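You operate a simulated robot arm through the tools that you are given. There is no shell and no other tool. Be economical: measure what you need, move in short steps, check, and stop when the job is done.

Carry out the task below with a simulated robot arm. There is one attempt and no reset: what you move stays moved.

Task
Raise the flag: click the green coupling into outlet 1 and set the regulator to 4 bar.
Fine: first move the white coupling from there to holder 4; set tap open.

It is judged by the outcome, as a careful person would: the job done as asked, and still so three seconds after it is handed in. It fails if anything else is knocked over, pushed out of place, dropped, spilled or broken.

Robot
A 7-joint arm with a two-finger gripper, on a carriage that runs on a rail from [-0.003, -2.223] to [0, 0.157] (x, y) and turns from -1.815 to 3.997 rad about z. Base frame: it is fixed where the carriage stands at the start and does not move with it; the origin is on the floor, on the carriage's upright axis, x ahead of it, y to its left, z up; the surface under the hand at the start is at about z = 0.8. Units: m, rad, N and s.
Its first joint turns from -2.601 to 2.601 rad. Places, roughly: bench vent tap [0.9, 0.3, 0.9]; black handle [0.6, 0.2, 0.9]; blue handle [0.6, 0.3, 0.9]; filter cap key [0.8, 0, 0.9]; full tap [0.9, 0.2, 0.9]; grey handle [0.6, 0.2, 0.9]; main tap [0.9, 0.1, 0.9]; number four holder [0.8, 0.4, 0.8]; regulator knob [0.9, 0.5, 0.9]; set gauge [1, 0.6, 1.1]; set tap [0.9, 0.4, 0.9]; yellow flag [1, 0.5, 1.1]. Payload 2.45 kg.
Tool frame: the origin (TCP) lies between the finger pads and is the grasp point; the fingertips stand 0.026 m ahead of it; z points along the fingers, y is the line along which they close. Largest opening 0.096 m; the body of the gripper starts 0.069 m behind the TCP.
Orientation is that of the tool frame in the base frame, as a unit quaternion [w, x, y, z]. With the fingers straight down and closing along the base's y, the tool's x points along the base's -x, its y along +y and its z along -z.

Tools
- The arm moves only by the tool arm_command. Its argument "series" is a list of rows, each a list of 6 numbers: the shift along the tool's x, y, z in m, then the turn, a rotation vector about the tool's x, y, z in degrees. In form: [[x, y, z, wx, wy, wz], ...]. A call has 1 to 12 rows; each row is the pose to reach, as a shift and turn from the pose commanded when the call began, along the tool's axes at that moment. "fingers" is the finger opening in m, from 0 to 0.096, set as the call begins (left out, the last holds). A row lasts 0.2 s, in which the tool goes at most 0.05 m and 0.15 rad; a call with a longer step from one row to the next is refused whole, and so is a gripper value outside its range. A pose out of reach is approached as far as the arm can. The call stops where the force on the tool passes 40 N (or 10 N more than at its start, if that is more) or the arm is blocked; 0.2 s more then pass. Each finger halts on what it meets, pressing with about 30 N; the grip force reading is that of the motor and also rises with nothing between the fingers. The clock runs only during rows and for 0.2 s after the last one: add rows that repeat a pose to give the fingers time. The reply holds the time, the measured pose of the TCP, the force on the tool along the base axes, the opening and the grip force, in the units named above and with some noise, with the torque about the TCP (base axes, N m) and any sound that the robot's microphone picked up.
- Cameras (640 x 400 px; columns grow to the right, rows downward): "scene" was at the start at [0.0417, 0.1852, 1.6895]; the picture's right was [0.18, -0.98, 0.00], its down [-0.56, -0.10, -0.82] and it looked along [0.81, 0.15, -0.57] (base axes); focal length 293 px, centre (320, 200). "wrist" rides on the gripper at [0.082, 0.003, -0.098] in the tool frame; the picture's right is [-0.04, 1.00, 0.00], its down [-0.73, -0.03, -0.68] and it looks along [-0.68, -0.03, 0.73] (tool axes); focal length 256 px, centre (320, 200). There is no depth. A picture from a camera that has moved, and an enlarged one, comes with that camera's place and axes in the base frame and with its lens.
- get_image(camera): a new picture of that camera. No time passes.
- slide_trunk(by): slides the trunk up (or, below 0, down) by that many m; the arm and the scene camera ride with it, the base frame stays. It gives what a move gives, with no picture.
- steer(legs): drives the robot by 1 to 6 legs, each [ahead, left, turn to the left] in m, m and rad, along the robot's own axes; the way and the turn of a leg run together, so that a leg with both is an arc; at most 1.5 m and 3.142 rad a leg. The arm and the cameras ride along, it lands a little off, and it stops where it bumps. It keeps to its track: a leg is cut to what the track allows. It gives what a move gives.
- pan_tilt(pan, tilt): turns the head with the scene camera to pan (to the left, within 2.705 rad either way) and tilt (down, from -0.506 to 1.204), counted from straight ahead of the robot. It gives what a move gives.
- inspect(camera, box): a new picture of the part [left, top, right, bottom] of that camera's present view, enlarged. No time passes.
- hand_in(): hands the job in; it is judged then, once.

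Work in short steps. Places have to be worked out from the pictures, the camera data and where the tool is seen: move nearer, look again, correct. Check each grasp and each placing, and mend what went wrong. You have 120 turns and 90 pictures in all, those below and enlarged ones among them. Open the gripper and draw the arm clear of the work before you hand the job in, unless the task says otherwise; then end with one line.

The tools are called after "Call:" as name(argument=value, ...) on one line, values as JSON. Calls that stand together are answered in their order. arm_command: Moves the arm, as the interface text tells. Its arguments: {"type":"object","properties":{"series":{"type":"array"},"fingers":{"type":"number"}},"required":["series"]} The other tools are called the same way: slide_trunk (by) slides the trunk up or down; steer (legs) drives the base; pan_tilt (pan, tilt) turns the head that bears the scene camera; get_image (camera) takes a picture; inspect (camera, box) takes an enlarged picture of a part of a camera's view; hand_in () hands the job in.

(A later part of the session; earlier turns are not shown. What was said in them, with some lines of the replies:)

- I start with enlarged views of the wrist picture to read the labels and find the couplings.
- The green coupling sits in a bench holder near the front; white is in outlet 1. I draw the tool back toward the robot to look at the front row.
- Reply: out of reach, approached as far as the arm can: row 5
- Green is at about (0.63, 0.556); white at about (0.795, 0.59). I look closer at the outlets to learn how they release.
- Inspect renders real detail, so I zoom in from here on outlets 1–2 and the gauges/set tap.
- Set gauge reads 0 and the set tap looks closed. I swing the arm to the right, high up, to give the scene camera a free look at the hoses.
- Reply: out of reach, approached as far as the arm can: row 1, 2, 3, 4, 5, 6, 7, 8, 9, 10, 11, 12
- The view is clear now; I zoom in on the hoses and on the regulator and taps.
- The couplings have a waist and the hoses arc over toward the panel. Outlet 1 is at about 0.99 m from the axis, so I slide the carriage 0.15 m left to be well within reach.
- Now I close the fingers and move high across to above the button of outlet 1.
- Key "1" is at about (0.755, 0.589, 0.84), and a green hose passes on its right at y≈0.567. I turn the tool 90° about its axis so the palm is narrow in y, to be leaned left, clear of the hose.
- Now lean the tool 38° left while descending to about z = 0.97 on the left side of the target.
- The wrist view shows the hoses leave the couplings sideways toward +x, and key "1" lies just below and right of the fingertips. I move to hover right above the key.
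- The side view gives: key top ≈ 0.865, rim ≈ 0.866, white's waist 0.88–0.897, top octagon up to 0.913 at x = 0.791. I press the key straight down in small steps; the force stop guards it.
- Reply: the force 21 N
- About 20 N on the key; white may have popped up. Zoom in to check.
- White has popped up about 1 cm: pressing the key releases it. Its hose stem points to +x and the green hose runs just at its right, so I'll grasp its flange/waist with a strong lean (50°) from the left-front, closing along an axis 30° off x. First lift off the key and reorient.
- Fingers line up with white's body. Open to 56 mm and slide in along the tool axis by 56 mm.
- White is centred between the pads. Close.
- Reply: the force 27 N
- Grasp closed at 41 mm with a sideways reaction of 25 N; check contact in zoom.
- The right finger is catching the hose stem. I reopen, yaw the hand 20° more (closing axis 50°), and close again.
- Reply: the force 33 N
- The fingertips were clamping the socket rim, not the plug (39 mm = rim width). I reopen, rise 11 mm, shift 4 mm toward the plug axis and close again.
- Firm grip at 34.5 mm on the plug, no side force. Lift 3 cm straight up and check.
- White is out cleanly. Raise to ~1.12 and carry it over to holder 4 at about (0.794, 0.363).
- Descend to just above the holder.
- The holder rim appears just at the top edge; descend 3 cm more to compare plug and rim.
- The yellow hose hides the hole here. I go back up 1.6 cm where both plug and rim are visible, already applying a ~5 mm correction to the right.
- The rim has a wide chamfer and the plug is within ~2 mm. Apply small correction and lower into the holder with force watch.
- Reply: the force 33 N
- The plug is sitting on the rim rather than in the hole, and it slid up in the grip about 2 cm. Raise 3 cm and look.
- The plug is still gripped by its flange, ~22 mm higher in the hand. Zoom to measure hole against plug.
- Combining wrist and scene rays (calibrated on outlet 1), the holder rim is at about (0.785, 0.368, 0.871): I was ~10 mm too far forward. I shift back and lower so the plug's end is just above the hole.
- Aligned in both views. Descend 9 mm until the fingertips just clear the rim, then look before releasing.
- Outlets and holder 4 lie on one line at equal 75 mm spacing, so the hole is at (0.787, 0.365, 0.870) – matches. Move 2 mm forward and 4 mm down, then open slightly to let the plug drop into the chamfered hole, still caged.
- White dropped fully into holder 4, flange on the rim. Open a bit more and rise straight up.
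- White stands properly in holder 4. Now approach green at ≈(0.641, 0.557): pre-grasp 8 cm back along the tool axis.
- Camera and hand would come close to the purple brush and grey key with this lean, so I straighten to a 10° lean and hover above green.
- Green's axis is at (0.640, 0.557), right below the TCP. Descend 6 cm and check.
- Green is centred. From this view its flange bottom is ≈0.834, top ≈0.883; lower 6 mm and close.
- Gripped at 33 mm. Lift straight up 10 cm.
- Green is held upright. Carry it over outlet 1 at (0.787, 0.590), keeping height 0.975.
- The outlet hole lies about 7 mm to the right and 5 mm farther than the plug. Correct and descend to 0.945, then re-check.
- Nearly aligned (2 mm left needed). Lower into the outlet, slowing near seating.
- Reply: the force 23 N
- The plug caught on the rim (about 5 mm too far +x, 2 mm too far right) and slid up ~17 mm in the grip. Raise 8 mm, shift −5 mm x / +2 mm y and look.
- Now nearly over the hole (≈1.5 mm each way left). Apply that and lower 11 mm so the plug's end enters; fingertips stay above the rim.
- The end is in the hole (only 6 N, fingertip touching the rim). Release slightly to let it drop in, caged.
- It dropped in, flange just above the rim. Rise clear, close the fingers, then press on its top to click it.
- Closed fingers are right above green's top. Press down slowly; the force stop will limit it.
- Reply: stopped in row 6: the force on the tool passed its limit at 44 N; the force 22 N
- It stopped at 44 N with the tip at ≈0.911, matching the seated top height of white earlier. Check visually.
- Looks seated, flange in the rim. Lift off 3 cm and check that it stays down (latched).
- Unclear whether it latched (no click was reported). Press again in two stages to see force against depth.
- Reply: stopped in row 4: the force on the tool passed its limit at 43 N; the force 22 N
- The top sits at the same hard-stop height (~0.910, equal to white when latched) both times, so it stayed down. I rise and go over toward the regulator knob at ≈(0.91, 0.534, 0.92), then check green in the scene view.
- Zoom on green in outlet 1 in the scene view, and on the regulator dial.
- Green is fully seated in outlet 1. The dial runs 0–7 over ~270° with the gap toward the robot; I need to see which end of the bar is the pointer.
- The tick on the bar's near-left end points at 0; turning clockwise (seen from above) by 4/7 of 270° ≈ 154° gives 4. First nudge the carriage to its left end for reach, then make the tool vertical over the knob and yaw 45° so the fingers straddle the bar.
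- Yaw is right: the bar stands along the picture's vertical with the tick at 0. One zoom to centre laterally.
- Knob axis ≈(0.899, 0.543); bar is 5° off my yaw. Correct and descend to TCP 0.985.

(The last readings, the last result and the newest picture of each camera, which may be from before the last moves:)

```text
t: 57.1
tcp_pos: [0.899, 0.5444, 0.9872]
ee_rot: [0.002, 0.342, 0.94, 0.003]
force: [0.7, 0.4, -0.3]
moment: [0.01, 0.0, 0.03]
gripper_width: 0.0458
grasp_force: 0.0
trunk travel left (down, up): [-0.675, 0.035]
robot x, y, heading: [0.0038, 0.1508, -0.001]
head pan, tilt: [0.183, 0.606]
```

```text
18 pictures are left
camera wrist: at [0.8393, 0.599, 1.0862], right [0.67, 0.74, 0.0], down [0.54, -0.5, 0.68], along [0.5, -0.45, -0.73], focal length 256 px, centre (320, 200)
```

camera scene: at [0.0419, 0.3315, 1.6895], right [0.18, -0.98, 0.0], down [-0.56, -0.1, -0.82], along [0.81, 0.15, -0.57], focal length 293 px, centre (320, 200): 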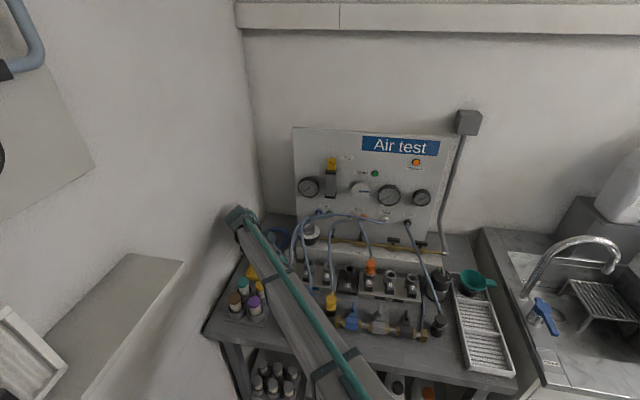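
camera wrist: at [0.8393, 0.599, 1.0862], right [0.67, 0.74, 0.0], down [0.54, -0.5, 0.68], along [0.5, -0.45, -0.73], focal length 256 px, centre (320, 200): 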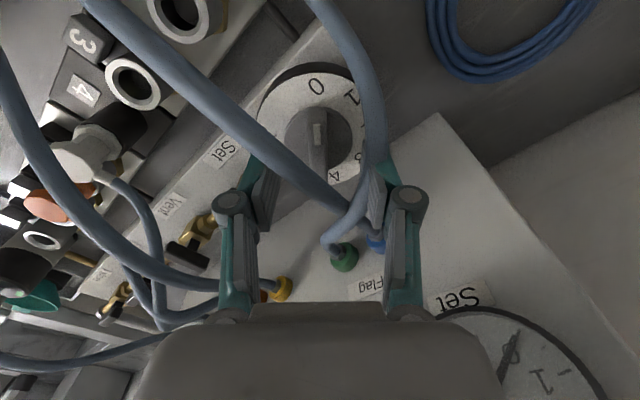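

Bar is centred between the fingers. Descend gently toward the knob base.

Call:
arm_command(series=[[0, 0, 0.008, 0, 0, 0], [0, 0, 0.016, 0, 0, 0], [0, 0, 0.021, 0, 0, 0], [0, 0, 0.021, 0, 0, 0]])

Call:
inspect(camera="wrist", box=[240, 80, 400, 240])

```text
t: 58.1
tcp_pos: [0.8983, 0.5428, 0.9641]
ee_rot: [0.0, 0.341, 0.94, 0.002]
force: [0.9, 0.2, -0.7]
moment: [0.02, 0.01, 0.01]
gripper_width: 0.0462
grasp_force: 0.1
trunk travel left (down, up): [-0.675, 0.035]
robot x, y, heading: [0.0029, 0.1447, -0.003]
head pan, tilt: [0.183, 0.606]
```

```text
2.50 times, centred on (320, 160) of wrist
camera zoom: at [0.8392, 0.5985, 1.0644], right [0.67, 0.74, 0.0], down [0.54, -0.5, 0.68], along [0.5, -0.45, -0.73], focal length 640 px, centre (320, 300)
```

zoom: 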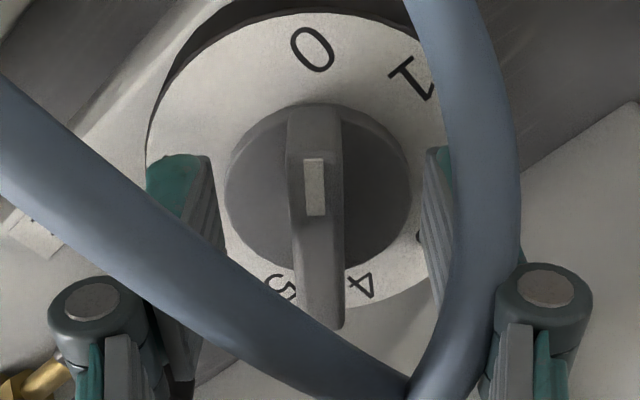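

Fingers straddle the bar well. Close on it.

Call:
arm_command(series=[[0, 0, 0, 0, 0, 0], [0, 0, 0, 0, 0, 0], [0, 0, 0, 0, 0, 0]], fingers=0)

```text
t: 58.9
tcp_pos: [0.8973, 0.542, 0.9655]
ee_rot: [-0.001, 0.342, 0.94, 0.002]
force: [-5.0, -3.0, -2.3]
moment: [-0.23, -0.04, -0.08]
gripper_width: 0.0119
grasp_force: 38.3
trunk travel left (down, up): [-0.675, 0.035]
robot x, y, heading: [0.0008, 0.1437, 0.002]
head pan, tilt: [0.183, 0.606]
```

Bar gripped (11.9 mm). Turn clockwise by 77° as the first half.

Call:
arm_command(series=[[0, 0, 0, 0, 0, 7.7], [0, 0, 0, 0, 0, 15.4], [0, 0, 0, 0, 0, 23.1], [0, 0, 0, 0, 0, 30.8], [0, 0, 0, 0, 0, 38.5], [0, 0, 0, 0, 0, 46.2], [0, 0, 0, 0, 0, 53.9], [0, 0, 0, 0, 0, 61.6], [0, 0, 0, 0, 0, 69.3], [0, 0, 0, 0, 0, 77]])

Call:
inspect(camera="wrist", box=[240, 80, 400, 240])

```text
t: 60.3
tcp_pos: [0.9046, 0.5464, 0.9643]
ee_rot: [0.003, 0.668, 0.744, 0.008]
force: [4.7, 3.1, -4.7]
moment: [-0.17, -0.23, 0.04]
gripper_width: 0.0118
grasp_force: 38.9
trunk travel left (down, up): [-0.675, 0.035]
robot x, y, heading: [0.0007, 0.151, 0.004]
head pan, tilt: [0.183, 0.606]
stopped in row 6: the force on the tool passed its limit at 42 N (the readings are from after the stop); the commanded pose is now the measured one
```

```text
2.50 times, centred on (320, 160) of wrist
camera zoom: at [0.8988, 0.6273, 1.065], right [1.0, 0.07, 0.02], down [0.04, -0.74, 0.67], along [0.06, -0.67, -0.74], focal length 640 px, centre (320, 300)
```

zoom: 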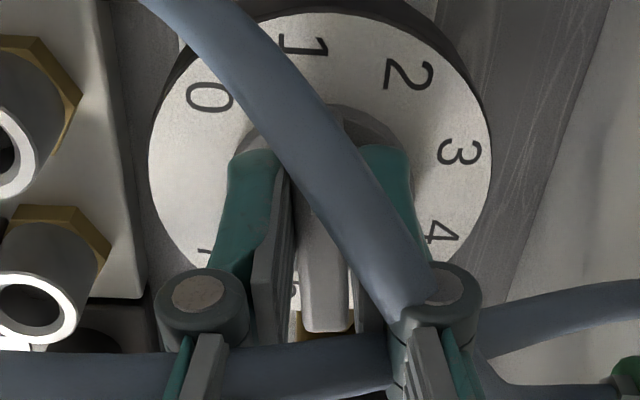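

Turned 44° so far (pointer ≈1.1), stopped by side force since the TCP is ~11 mm off the knob axis (axis ≈ (0.9055, 0.535)). Continue another 41° following an arc about that axis.

Call:
arm_command(series=[[-0.0002, 0.0016, 0, 0, 0, 8.2], [-0.0006, 0.0033, 0, 0, 0, 16.4], [-0.0012, 0.0048, 0, 0, 0, 24.6], [-0.0021, 0.0061, 0, 0, 0, 32.8], [-0.0031, 0.0074, 0, 0, 0, 41]])

```text
t: 61.5
tcp_pos: [0.9116, 0.5443, 0.9653]
ee_rot: [-0.002, 0.888, 0.461, 0.008]
force: [6.2, 4.9, -6.2]
moment: [-0.47, 0.28, 0.0]
gripper_width: 0.0118
grasp_force: 38.8
trunk travel left (down, up): [-0.675, 0.035]
robot x, y, heading: [0.0018, 0.146, -0.002]
head pan, tilt: [0.183, 0.606]
```

85° turned without reach trouble (pointer ≈2.2). Continue another 35°.

Call:
arm_command(series=[[0, 0.002, 0, 0, 0, 8.6], [-0.0007, 0.0034, 0, 0, 0, 17.3], [-0.0014, 0.005, 0, 0, 0, 25.9], [-0.0023, 0.0065, 0, 0, 0, 34.6]])

```text
refused: row 2 steps farther than a row can; nothing moved
```

Row step slightly too large; use 8.4° rows.

Call:
arm_command(series=[[0, 0.002, 0, 0, 0, 8.4], [-0.0007, 0.0034, 0, 0, 0, 16.8], [-0.0014, 0.005, 0, 0, 0, 25.2], [-0.0023, 0.0065, 0, 0, 0, 33.6]])

```text
t: 62.3
tcp_pos: [0.9114, 0.5452, 0.9655]
ee_rot: [0.007, 0.944, 0.331, 0.008]
force: [1.9, 3.2, -5.5]
moment: [-9.65, -5.72, 9.96]
gripper_width: 0.0199
grasp_force: 44.8
out of reach, approached as far as the arm can: row 3, 4
trunk travel left (down, up): [-0.675, 0.035]
robot x, y, heading: [0.0002, 0.1498, 0.005]
head pan, tilt: [0.183, 0.606]
stopped in row 4: the force on the tool passed its limit at 50 N (the readings are from after the stop); the commanded pose is now the measured one
```

Joint limit reached at θ≈141°, and the fingers skewed on the bar. Open, rise and look at the pointer.

Call:
arm_command(series=[[0, 0, 0, 0, 0, 0], [0, 0, 0, 0, 0, 0], [0, 0, -0.03, 0, 0, 0], [0, 0, -0.07, 0, 0, -4], [0, 0, -0.07, 0, 0, -4]], fingers=0.05)

Call:
get_image(camera="wrist")

```text
t: 63.5
tcp_pos: [0.9102, 0.5444, 1.0378]
ee_rot: [0.0, 0.938, 0.347, 0.007]
force: [-0.1, -0.5, 0.6]
moment: [-0.03, -0.04, -0.04]
gripper_width: 0.0502
grasp_force: 0.0
trunk travel left (down, up): [-0.675, 0.035]
robot x, y, heading: [-0.0006, 0.1467, 0.003]
head pan, tilt: [0.183, 0.606]
```

```text
15 pictures are left
camera wrist: at [0.9743, 0.5959, 1.1369], right [0.62, -0.78, 0.01], down [-0.58, -0.46, 0.67], along [-0.52, -0.42, -0.74], focal length 256 px, centre (320, 200)
```

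wrist: 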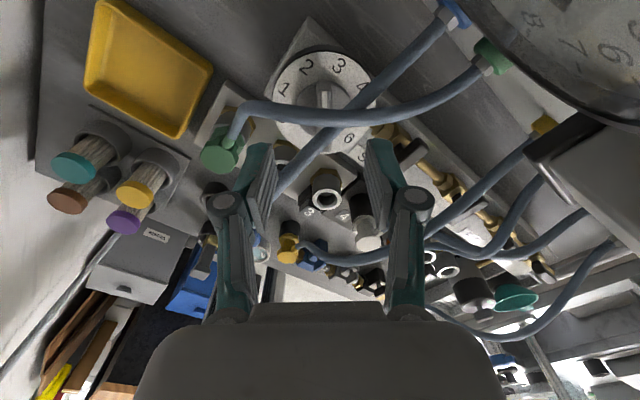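

Pointer is now at about 2.5. I regrip from the other side: rotate the hand back by 181° over the knob axis (0.9055, 0.535).

Call:
arm_command(series=[[-0.005, 0.002, 0, 0, 0, -8.25], [-0.0097, 0.004, 0, 0, 0, -16.5], [-0.0097, 0.004, 0, 0, 0, -24.75], [-0.0097, 0.004, 0, 0, 0, -33], [-0.0097, 0.004, 0, 0, 0, -41.25], [-0.0097, 0.004, 0, 0, 0, -49.5], [-0.0097, 0.004, 0, 0, 0, -57.75], [-0.0097, 0.004, 0, 0, 0, -66], [-0.0097, 0.004, 0, 0, 0, -74.25], [-0.0097, 0.004, 0, 0, 0, -82.5], [-0.0097, 0.004, 0, 0, 0, -90.75]])

Call:
arm_command(series=[[0, 0, 0, 0, 0, -8.25], [0, 0, 0, 0, 0, -16.5], [0, 0, 0, 0, 0, -24.75], [0, 0, 0, 0, 0, -33], [0, 0, 0, 0, 0, -41.25], [0, 0, 0, 0, 0, -49.5], [0, 0, 0, 0, 0, -57.75], [0, 0, 0, 0, 0, -66], [0, 0, 0, 0, 0, -74.25], [0, 0, 0, 0, 0, -82.5], [0, 0, 0, 0, 0, -90.65]])

Call:
get_image(camera="wrist")

```text
t: 65.9
tcp_pos: [0.9034, 0.5367, 1.0369]
ee_rot: [0.004, 0.41, 0.912, 0.005]
force: [-0.2, 0.6, -0.3]
moment: [-0.01, -0.01, 0.0]
gripper_width: 0.0501
grasp_force: 0.1
trunk travel left (down, up): [-0.675, 0.035]
robot x, y, heading: [-0.0021, 0.1451, 0.011]
head pan, tilt: [0.183, 0.606]
```

```text
t: 68.3
tcp_pos: [0.9029, 0.5355, 1.0354]
ee_rot: [0.007, -0.361, 0.933, 0.0]
force: [0.7, -0.2, 0.0]
moment: [-0.02, 0.03, 0.0]
gripper_width: 0.0502
grasp_force: 0.0
trunk travel left (down, up): [-0.675, 0.035]
robot x, y, heading: [-0.001, 0.148, 0.008]
head pan, tilt: [0.183, 0.606]
```

```text
14 pictures are left
camera wrist: at [0.8412, 0.4836, 1.1341], right [-0.64, 0.77, -0.01], down [0.55, 0.47, 0.69], along [0.53, 0.44, -0.72], focal length 256 px, centre (320, 200)
```

wrist: 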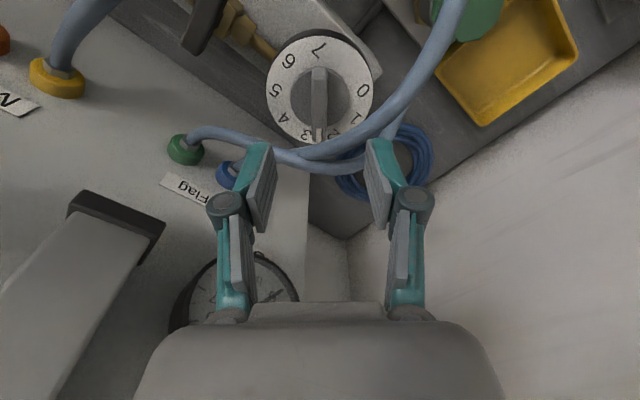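

Bar is aligned vertically in view, pointer at exactly ~2.5; "4" lies ~57° further clockwise. Descend and grip.

Call:
arm_command(series=[[0, 0, 0.03, 0, 0, 0], [0, 0, 0.055, 0, 0, 0], [0, 0, 0.0705, 0, 0, 0], [0, 0, 0.0705, 0, 0, 0]], fingers=0.046)

Call:
arm_command(series=[[0, 0, 0, 0, 0, 0], [0, 0, 0, 0, 0, 0], [0, 0, 0, 0, 0, 0]], fingers=0)

Call:
inspect(camera="wrist", box=[240, 80, 400, 240])

```text
t: 69.3
tcp_pos: [0.9034, 0.5346, 0.967]
ee_rot: [0.007, -0.36, 0.933, -0.001]
force: [0.4, -0.4, 0.2]
moment: [0.0, 0.02, 0.02]
gripper_width: 0.0458
grasp_force: 0.1
trunk travel left (down, up): [-0.675, 0.035]
robot x, y, heading: [0.001, 0.1479, 0.007]
head pan, tilt: [0.183, 0.606]
```

```text
t: 70.1
tcp_pos: [0.9044, 0.5353, 0.968]
ee_rot: [0.007, -0.36, 0.933, 0.0]
force: [0.7, -1.0, -0.8]
moment: [0.0, -0.09, 0.01]
gripper_width: 0.0122
grasp_force: 38.7
trunk travel left (down, up): [-0.675, 0.035]
robot x, y, heading: [0.0006, 0.1472, 0.004]
head pan, tilt: [0.183, 0.606]
```

```text
2.50 times, centred on (320, 160) of wrist
camera zoom: at [0.842, 0.4833, 1.065], right [-0.64, 0.77, -0.01], down [0.55, 0.47, 0.69], along [0.53, 0.44, -0.72], focal length 640 px, centre (320, 300)
```

zoom: 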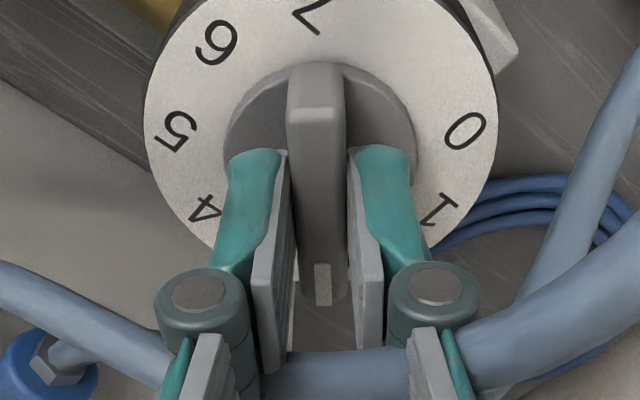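

Clean grip; 4 and 1 are symmetric about the bar so it is exactly at 2.5. Turn 57.9° clockwise.

Call:
arm_command(series=[[0, 0, 0, 0, 0, 8.3], [0, 0, 0, 0, 0, 16.6], [0, 0, 0, 0, 0, 24.9], [0, 0, 0, 0, 0, 33.2], [0, 0, 0, 0, 0, 41.5], [0, 0, 0, 0, 0, 49.8], [0, 0, 0, 0, 0, 57.9], [0, 0, 0, 0, 0, 57.9]])

Call:
inspect(camera="wrist", box=[240, 80, 400, 240])

```text
t: 71.9
tcp_pos: [0.9048, 0.5355, 0.9672]
ee_rot: [0.006, 0.138, 0.99, 0.003]
force: [-4.4, -1.7, 1.4]
moment: [-0.37, -1.05, -0.03]
gripper_width: 0.0119
grasp_force: 39.0
trunk travel left (down, up): [-0.675, 0.035]
robot x, y, heading: [-0.0044, 0.1441, 0.004]
head pan, tilt: [0.183, 0.606]
```

```text
2.50 times, centred on (320, 160) of wrist
camera zoom: at [0.8268, 0.5621, 1.0652], right [0.31, 0.95, 0.01], down [0.69, -0.23, 0.69], along [0.66, -0.21, -0.73], focal length 640 px, centre (320, 300)
```

zoom: 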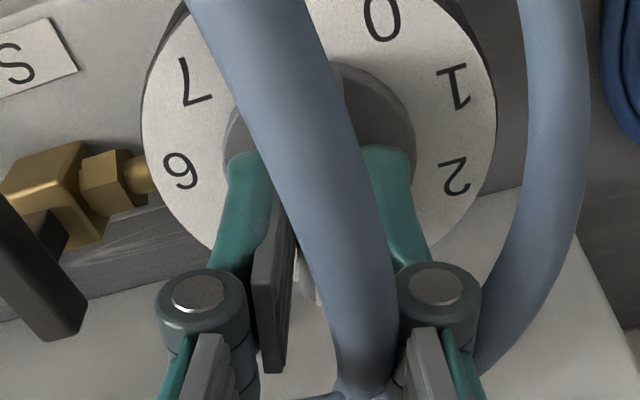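

2 and 6 are symmetric about the bar, so the pointer is exactly at 4. Release and rise.

Call:
arm_command(series=[[0, 0, 0, 0, 0, 0], [0, 0, 0, 0, 0, 0], [0, 0, -0.03, 0, 0, 0], [0, 0, -0.07, 0, 0, 0], [0, 0, -0.1, 0, 0, -8], [0, 0, -0.1, 0, 0, -16]], fingers=0.046)

Call:
arm_command(series=[[0.0, -0.045, 0, 0, 0, 0], [0.0, -0.085, 0, 0, 0, 0], [0.0, -0.1, 0.01, 0, 0, 0], [0.0, -0.1, 0.01, 0, 0, 0]])

Call:
get_image(camera="wrist")

```text
t: 73.3
tcp_pos: [0.9012, 0.5348, 1.0632]
ee_rot: [0.007, -0.004, 1.0, 0.003]
force: [0.0, -0.1, -0.2]
moment: [-0.02, 0.04, -0.01]
gripper_width: 0.0458
grasp_force: 0.0
trunk travel left (down, up): [-0.675, 0.035]
robot x, y, heading: [0.0039, 0.1467, 0.012]
head pan, tilt: [0.183, 0.606]
```

```text
t: 74.3
tcp_pos: [0.9046, 0.438, 1.0543]
ee_rot: [0.008, -0.002, 1.0, 0.001]
force: [0.7, 0.1, 0.2]
moment: [0.02, -0.03, 0.0]
gripper_width: 0.046
grasp_force: 0.2
trunk travel left (down, up): [-0.675, 0.035]
robot x, y, heading: [-0.002, 0.1479, 0.002]
head pan, tilt: [0.183, 0.606]
```

```text
11 pictures are left
camera wrist: at [0.8224, 0.4401, 1.1519], right [0.03, 1.0, 0.01], down [0.72, -0.03, 0.69], along [0.69, -0.02, -0.72], focal length 256 px, centre (320, 200)
```

wrist: 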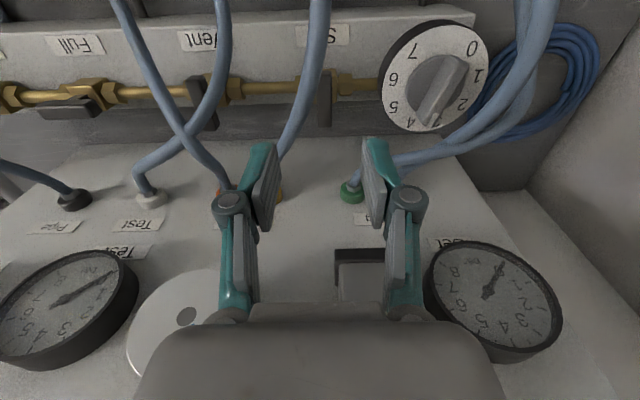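

Pointer sits at 4. The set tap handle is just below-centre at pixel (325, 98), perpendicular to the pipe; zoom in.

Call:
inspect(camera="wrist", box=[270, 50, 390, 150])

Call:
inspect(camera="wrist", box=[20, 60, 240, 150])

```text
4.00 times, centred on (330, 100) of wrist
camera zoom: at [0.8224, 0.4401, 1.1519], right [0.03, 1.0, 0.01], down [0.72, -0.03, 0.69], along [0.69, -0.02, -0.72], focal length 1024 px, centre (280, 600)
```

zoom: 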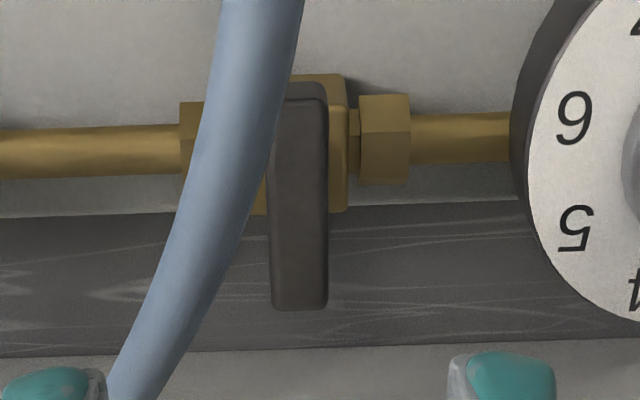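

```text
2.91 times, centred on (130, 105) of wrist
camera zoom: at [0.8224, 0.4401, 1.1519], right [0.03, 1.0, 0.01], down [0.72, -0.03, 0.69], along [0.69, -0.02, -0.72], focal length 745 px, centre (873, 476)
```

zoom: 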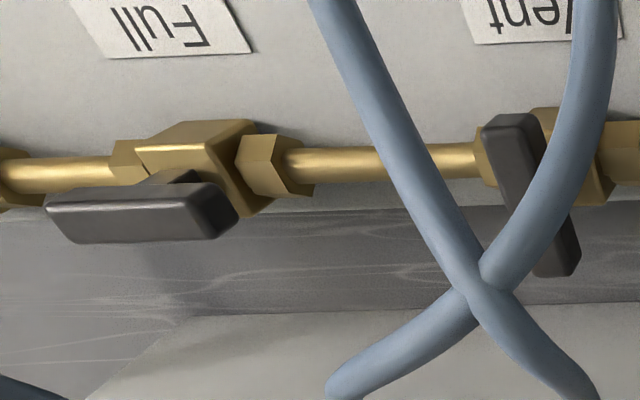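

The handle bar is centred at ≈(0.917, 0.443, 0.925), 13 mm thick, along x. Descend onto it with fingers 40 mm apart.

Call:
arm_command(series=[[-0.005, 0.002, 0.035, 0, 0, 0], [-0.0125, 0.0045, 0.075, 0, 0, 0], [-0.0125, 0.0045, 0.1, 0, 0, 0], [-0.0125, 0.0045, 0.1125, 0, 0, 0], [-0.0125, 0.0045, 0.1125, 0, 0, 0]], fingers=0.042)

Call:
inspect(camera="wrist", box=[240, 80, 400, 240])

```text
t: 75.5
tcp_pos: [0.9187, 0.4405, 0.9417]
ee_rot: [0.007, -0.002, 1.0, 0.003]
force: [-0.1, 1.0, 0.5]
moment: [0.04, -0.01, 0.0]
gripper_width: 0.0421
grasp_force: 0.0
trunk travel left (down, up): [-0.675, 0.035]
robot x, y, heading: [0.0002, 0.1496, 0.009]
head pan, tilt: [0.183, 0.606]
```

```text
2.50 times, centred on (320, 160) of wrist
camera zoom: at [0.8361, 0.4432, 1.0398], right [0.04, 1.0, 0.01], down [0.72, -0.03, 0.69], along [0.69, -0.02, -0.72], focal length 640 px, centre (320, 300)
```

zoom: 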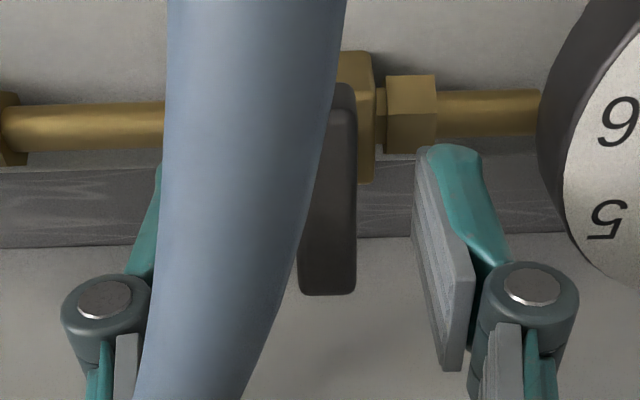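

Bar lies between the fingers. Lower 4 mm more and close.

Call:
arm_command(series=[[0.001, 0.001, 0.004, 0, 0, 0], [0.001, 0.001, 0.004, 0, 0, 0]])

Call:
arm_command(series=[[0, 0, 0, 0, 0, 0], [0, 0, 0, 0, 0, 0], [0, 0, 0, 0, 0, 0]], fingers=0)

Call:
arm_command(series=[[0, 0, 0, 0, 0, -6], [0, 0, 0, 0, 0, -12]])

```text
t: 76.1
tcp_pos: [0.9166, 0.443, 0.9385]
ee_rot: [0.007, -0.003, 1.0, 0.003]
force: [0.3, -0.2, 0.1]
moment: [0.02, -0.03, 0.0]
gripper_width: 0.042
grasp_force: 0.2
trunk travel left (down, up): [-0.675, 0.035]
robot x, y, heading: [0.0016, 0.145, 0.0]
head pan, tilt: [0.183, 0.606]
```

```text
t: 76.9
tcp_pos: [0.9168, 0.4413, 0.938]
ee_rot: [0.007, -0.002, 1.0, 0.002]
force: [-0.4, -3.0, -1.0]
moment: [-0.06, -0.17, 0.0]
gripper_width: 0.0136
grasp_force: 40.4
trunk travel left (down, up): [-0.675, 0.035]
robot x, y, heading: [-0.0003, 0.1473, 0.008]
head pan, tilt: [0.183, 0.606]
```

```text
t: 77.5
tcp_pos: [0.9164, 0.4432, 0.9373]
ee_rot: [0.006, -0.107, 0.994, 0.001]
force: [-5.1, -6.9, -10.7]
moment: [0.09, -1.02, 0.04]
gripper_width: 0.014
grasp_force: 40.1
trunk travel left (down, up): [-0.675, 0.035]
robot x, y, heading: [0.0011, 0.1465, 0.004]
head pan, tilt: [0.183, 0.606]
```

It turns without resistance so far counter-clockwise; continue to 90° in total.

Call:
arm_command(series=[[0, 0, 0, 0, 0, -8], [0, 0, 0, 0, 0, -16], [0, 0, 0, 0, 0, -24], [0, 0, 0, 0, 0, -32], [0, 0, 0, 0, 0, -40]])

```text
t: 78.7
tcp_pos: [0.9163, 0.4419, 0.9384]
ee_rot: [0.007, -0.442, 0.897, -0.001]
force: [-12.6, -3.1, -14.6]
moment: [0.72, -0.26, -0.04]
gripper_width: 0.0138
grasp_force: 40.3
trunk travel left (down, up): [-0.675, 0.035]
robot x, y, heading: [0.0023, 0.1482, 0.006]
head pan, tilt: [0.183, 0.606]
```

Still gripping and turning (52°). Continue the remaining 38°.

Call:
arm_command(series=[[0, 0, 0, 0, 0, -8], [0, 0, 0, 0, 0, -16], [0, 0, 0, 0, 0, -24], [0, 0, 0, 0, 0, -32], [0, 0, 0, 0, 0, -38]])

Call:
get_image(camera="wrist")

```text
t: 79.9
tcp_pos: [0.9149, 0.4429, 0.9398]
ee_rot: [-0.004, 0.709, -0.705, 0.002]
force: [-22.5, -1.0, -20.0]
moment: [0.79, 0.49, -0.38]
gripper_width: 0.0137
grasp_force: 40.1
trunk travel left (down, up): [-0.675, 0.035]
robot x, y, heading: [-0.0035, 0.1492, 0.004]
head pan, tilt: [0.183, 0.606]
```

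```text
7 pictures are left
camera wrist: at [0.9133, 0.3618, 1.0373], right [-1.0, 0.03, -0.01], down [0.02, 0.73, 0.68], along [0.03, 0.68, -0.73], focal length 256 px, centre (320, 200)
```

wrist: 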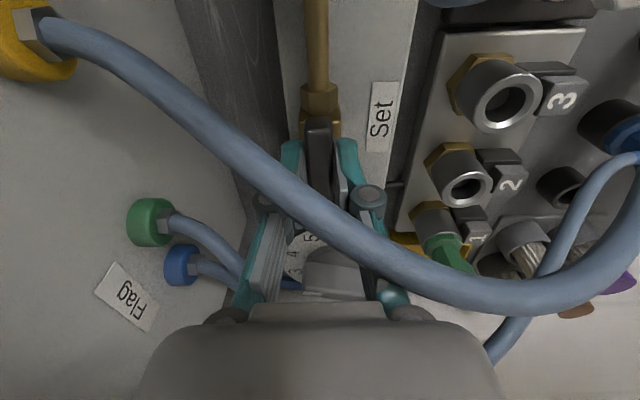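

The handle is now in line with the pipe (open). Release, rise, and rotate the hand back.

Call:
arm_command(series=[[0, 0, 0, 0, 0, 0], [0, 0, 0, 0, 0, 0], [0, 0, -0.03, 0, 0, 0], [0, 0, -0.075, 0, 0, 0], [0, 0, -0.12, 0, 0, 0], [0, 0, -0.16, 0, 0, 0]], fingers=0.046)

Call:
arm_command(series=[[0, 0.02, 0, 0, 0, 8.2], [0, 0.05, 0, 0, 0, 16.4], [0, 0.09, 0, 0, 0, 24.6], [0, 0.13, 0, 0, 0, 32.8], [0, 0.17, 0, 0, 0, 41], [0, 0.21, -0.01, 0, 0, 49.2], [0, 0.25, -0.02, 0, 0, 57.4], [0, 0.27, -0.03, 0, 0, 65.6], [0, 0.27, -0.03, 0, 0, 73.8], [0, 0.27, -0.03, 0, 0, 82]])

```text
t: 81.3
tcp_pos: [0.9153, 0.438, 1.1005]
ee_rot: [-0.007, 0.709, -0.706, 0.003]
force: [0.5, 0.6, -0.1]
moment: [0.0, -0.04, 0.0]
gripper_width: 0.0461
grasp_force: 0.1
trunk travel left (down, up): [-0.675, 0.035]
robot x, y, heading: [0.0011, 0.145, 0.003]
head pan, tilt: [0.183, 0.606]
```

```text
t: 83.5
tcp_pos: [0.6431, 0.4409, 1.1256]
ee_rot: [0.006, -0.071, 0.997, 0.003]
force: [0.2, -1.1, -0.5]
moment: [-0.01, 0.02, 0.02]
gripper_width: 0.0463
grasp_force: 0.0
trunk travel left (down, up): [-0.675, 0.035]
robot x, y, heading: [0.0015, 0.1482, 0.011]
head pan, tilt: [0.183, 0.606]
```

Now look at the whole bench from the wrist camera: gauge, flag, couplings.

Call:
get_image(camera="wrist")

```text
6 pictures are left
camera wrist: at [0.562, 0.4328, 1.2236], right [-0.1, 0.99, 0.0], down [0.72, 0.07, 0.69], along [0.69, 0.07, -0.72], focal length 256 px, centre (320, 200)
```

wrist: 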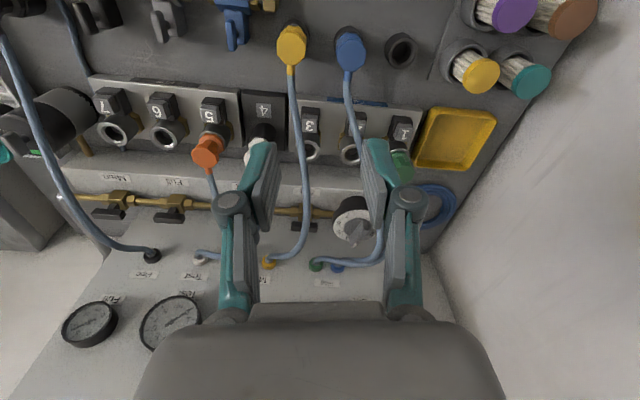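

Move the arm to the right and back so the scene camera can see the gauge and flag.

Call:
arm_command(series=[[0, -0.045, -0.02, 0, 0, 0], [0, -0.09, -0.04, 0, 0, 0], [0, -0.135, -0.06, 0, 0, 0], [0, -0.18, -0.06, 0, 0, 0], [0, -0.225, -0.06, 0, 0, 0], [0, -0.27, -0.06, 0, 0, 0], [0, -0.315, -0.06, 0, 0, 0], [0, -0.36, -0.06, 0, 0, 0]])

Call:
inspect(camera="scene", box=[270, 120, 430, 240])

Call:
inspect(camera="scene", box=[230, 200, 430, 340])

```text
t: 85.3
tcp_pos: [0.6954, 0.0854, 1.1844]
ee_rot: [0.007, -0.073, 0.997, 0.001]
force: [1.0, -0.1, -0.4]
moment: [-0.03, -0.01, -0.02]
gripper_width: 0.0463
grasp_force: 0.1
trunk travel left (down, up): [-0.675, 0.035]
robot x, y, heading: [0.001, 0.1468, 0.006]
head pan, tilt: [0.183, 0.606]
```

```text
3.33 times, centred on (350, 180) of scene
camera zoom: at [0.041, 0.3315, 1.6896], right [0.19, -0.98, 0.0], down [-0.56, -0.11, -0.82], along [0.81, 0.15, -0.57], focal length 978 px, centre (220, 267)
```

zoom: 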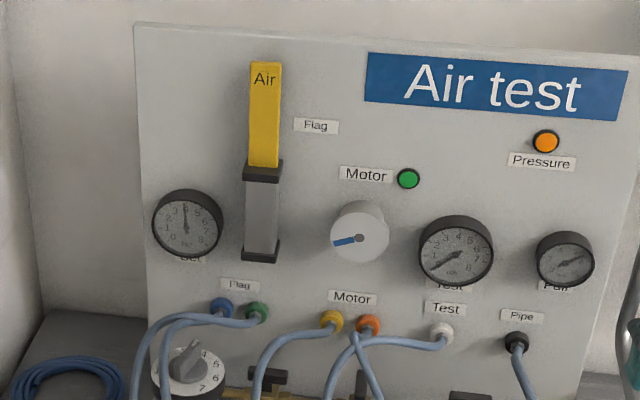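

```text
2.86 times, centred on (330, 270) of scene
camera zoom: at [0.041, 0.3315, 1.6896], right [0.19, -0.98, 0.0], down [-0.56, -0.11, -0.82], along [0.81, 0.15, -0.57], focal length 838 px, centre (291, 0)
```

zoom: 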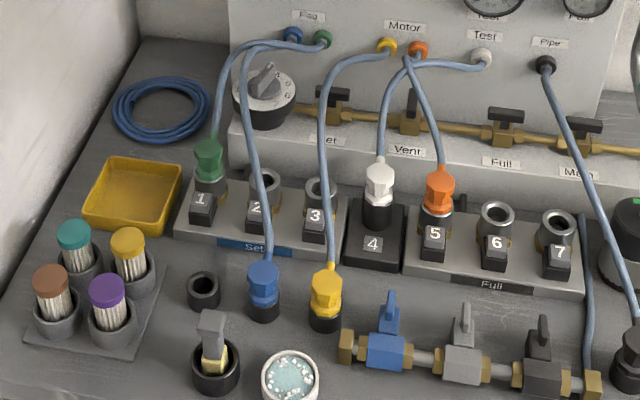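

The flag is up. One zoom on the set gauge and regulator to confirm 4 bar.

Call:
inspect(camera="scene", box=[305, 163, 345, 203])

Call:
inspect(camera="scene", box=[300, 212, 360, 252])

```text
10.00 times, centred on (325, 183) of scene
camera zoom: at [0.041, 0.3315, 1.6896], right [0.19, -0.98, 0.0], down [-0.56, -0.11, -0.82], along [0.81, 0.15, -0.57], focal length 2934 px, centre (270, 370)
```

zoom: 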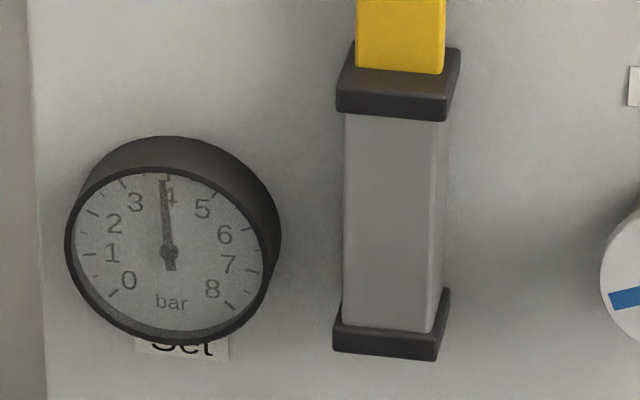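

```text
10.00 times, centred on (330, 232) of scene
camera zoom: at [0.041, 0.3315, 1.6896], right [0.19, -0.98, 0.0], down [-0.56, -0.11, -0.82], along [0.81, 0.15, -0.57], focal length 2934 px, centre (220, -120)
```

zoom: 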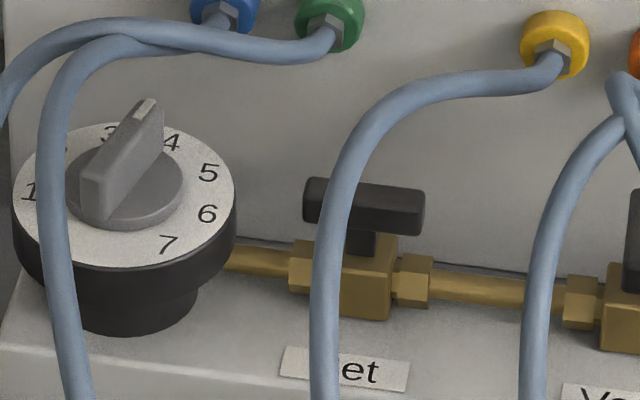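

The gauge needle reads ~3.85 bar, a touch under 4 (the bar lagged the hand by ~5°). I go back for a small trim: return over the knob at θ≈12°.

Call:
arm_command(series=[[-0.0248, 0.0377, 0.0055, 0, 0, 1.85], [-0.0495, 0.0754, 0.0109, 0, 0, 3.7], [-0.0743, 0.1131, 0.0164, 0, 0, 5.6], [-0.0991, 0.1507, 0.0218, 0, 0, 7.4], [-0.1238, 0.1884, 0.0273, 0, 0, 9.3], [-0.1486, 0.2261, 0.0327, 0, 0, 11.1], [-0.1733, 0.2638, 0.0382, 0, 0, 13], [-0.1981, 0.3015, 0.0436, 0, 0, 14.8], [-0.2229, 0.3391, 0.0491, 0, 0, 16.7], [-0.2476, 0.3768, 0.0545, 0, 0, 18.5], [-0.2724, 0.4145, 0.06, 0, 0, 20.4], [-0.2724, 0.4145, 0.06, 0, 0, 20.4]])

```text
t: 87.9
tcp_pos: [0.9056, 0.5332, 1.1333]
ee_rot: [0.006, 0.106, 0.994, 0.004]
force: [0.4, 0.5, 0.3]
moment: [0.0, 0.02, -0.03]
gripper_width: 0.0461
grasp_force: 0.1
trunk travel left (down, up): [-0.675, 0.035]
robot x, y, heading: [-0.0004, 0.1475, 0.005]
head pan, tilt: [0.183, 0.606]
```

Position is right over the axis. Descend to the previous grip height and close.

Call:
arm_command(series=[[0.0008, 0.0005, 0.045, 0, 0, 0], [0.0015, 0.001, 0.09, 0, 0, 0], [0.002, 0.001, 0.135, 0, 0, 0], [0.0025, 0.001, 0.155, 0, 0, 0], [0.0025, 0.001, 0.166, 0, 0, 0], [0.0025, 0.001, 0.166, 0, 0, 0]])

Call:
arm_command(series=[[0, 0, 0, 0, 0, 0], [0, 0, 0, 0, 0, 0], [0, 0, 0, 0, 0, 0]], fingers=0)

```text
t: 89.3
tcp_pos: [0.9086, 0.5361, 0.9637]
ee_rot: [0.007, 0.106, 0.994, 0.002]
force: [-0.5, 0.6, -0.5]
moment: [0.01, 0.02, 0.02]
gripper_width: 0.046
grasp_force: 0.0
trunk travel left (down, up): [-0.675, 0.035]
robot x, y, heading: [-0.0001, 0.1471, 0.002]
head pan, tilt: [0.183, 0.606]
```

```text
t: 90.1
tcp_pos: [0.9079, 0.5359, 0.9644]
ee_rot: [0.006, 0.106, 0.994, 0.002]
force: [-0.4, -4.0, -1.5]
moment: [-0.12, -0.16, 0.01]
gripper_width: 0.0119
grasp_force: 38.9
trunk travel left (down, up): [-0.675, 0.035]
robot x, y, heading: [0.0021, 0.1461, 0.008]
head pan, tilt: [0.183, 0.606]
```

Aligned grip (11.9 mm). Turn +8.5° (allowing for ~4° lag), then release and rise.

Call:
arm_command(series=[[0, 0, 0, 0, 0, 4.3], [0, 0, 0, 0, 0, 8.5], [0, 0, 0, 0, 0, 8.5], [0, 0, 0, 0, 0, 8.5]])

Call:
arm_command(series=[[0, 0, 0, 0, 0, 0], [0, 0, 0, 0, 0, 0], [0, 0, -0.03, 0, 0, 0], [0, 0, -0.075, 0, 0, 0], [0, 0, -0.12, 0, 0, 0], [0, 0, -0.165, 0, 0, 0]], fingers=0.046)

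```text
t: 91.1
tcp_pos: [0.9075, 0.5354, 0.9635]
ee_rot: [0.005, 0.18, 0.984, 0.003]
force: [-1.9, -8.4, -6.3]
moment: [-0.62, -1.1, 0.03]
gripper_width: 0.0119
grasp_force: 39.2
trunk travel left (down, up): [-0.675, 0.035]
robot x, y, heading: [0.0019, 0.1469, 0.005]
head pan, tilt: [0.183, 0.606]
```

```text
t: 92.5
tcp_pos: [0.9001, 0.5389, 1.1322]
ee_rot: [0.006, 0.179, 0.984, 0.004]
force: [0.2, 0.5, -0.5]
moment: [-0.01, 0.0, -0.03]
gripper_width: 0.0459
grasp_force: 0.2
trunk travel left (down, up): [-0.675, 0.035]
robot x, y, heading: [0.001, 0.1436, 0.011]
head pan, tilt: [0.183, 0.606]
```

Retreat to the right the same way and read the gauge.

Call:
arm_command(series=[[0.0031, -0.0412, -0.0042, 0, 0, 0], [0.0062, -0.0825, -0.0083, 0, 0, 0], [0.0093, -0.1237, -0.0125, 0, 0, 0], [0.0124, -0.1649, -0.0167, 0, 0, 0], [0.0155, -0.2062, -0.0208, 0, 0, 0], [0.0186, -0.2474, -0.025, 0, 0, 0], [0.0217, -0.2886, -0.0292, 0, 0, 0], [0.0248, -0.3299, -0.0333, 0, 0, 0], [0.0279, -0.3711, -0.0375, 0, 0, 0], [0.031, -0.4123, -0.0417, 0, 0, 0], [0.0341, -0.4536, -0.0458, 0, 0, 0], [0.0372, -0.4948, -0.05, 0, 0, 0]])

Call:
inspect(camera="scene", box=[300, 160, 390, 260])

```text
t: 95.1
tcp_pos: [0.6953, 0.0866, 1.1745]
ee_rot: [0.006, 0.179, 0.984, 0.005]
force: [0.2, 0.3, 0.9]
moment: [0.02, 0.01, 0.02]
gripper_width: 0.0461
grasp_force: 0.0
trunk travel left (down, up): [-0.675, 0.035]
robot x, y, heading: [0.0011, 0.1527, 0.008]
head pan, tilt: [0.183, 0.606]
```

```text
4.00 times, centred on (345, 210) of scene
camera zoom: at [0.0407, 0.3317, 1.6896], right [0.19, -0.98, 0.0], down [-0.56, -0.11, -0.82], along [0.81, 0.15, -0.57], focal length 1174 px, centre (220, 160)
```

zoom: 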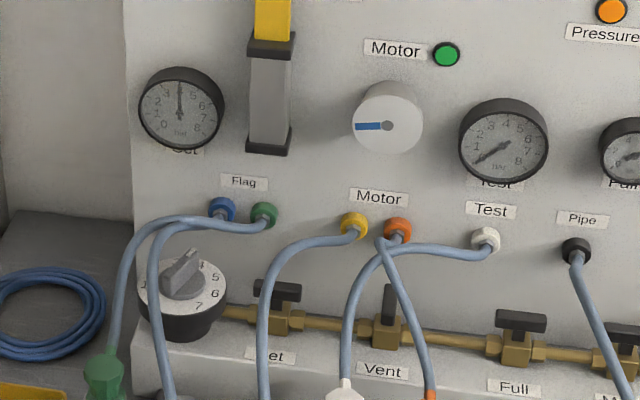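

The needle now stands on 4, the flag is up, the set tap is open, green is latched in outlet 1 and white is in holder 4. The gripper is open and clear of the work, so I hand in.

Call:
hand_in()

```text
The job is handed in.
```

The flag is up: green is clicked into outlet 1, white is parked in holder 4, the regulator is set to 4 bar (the set gauge reads 4), and the set tap is open.
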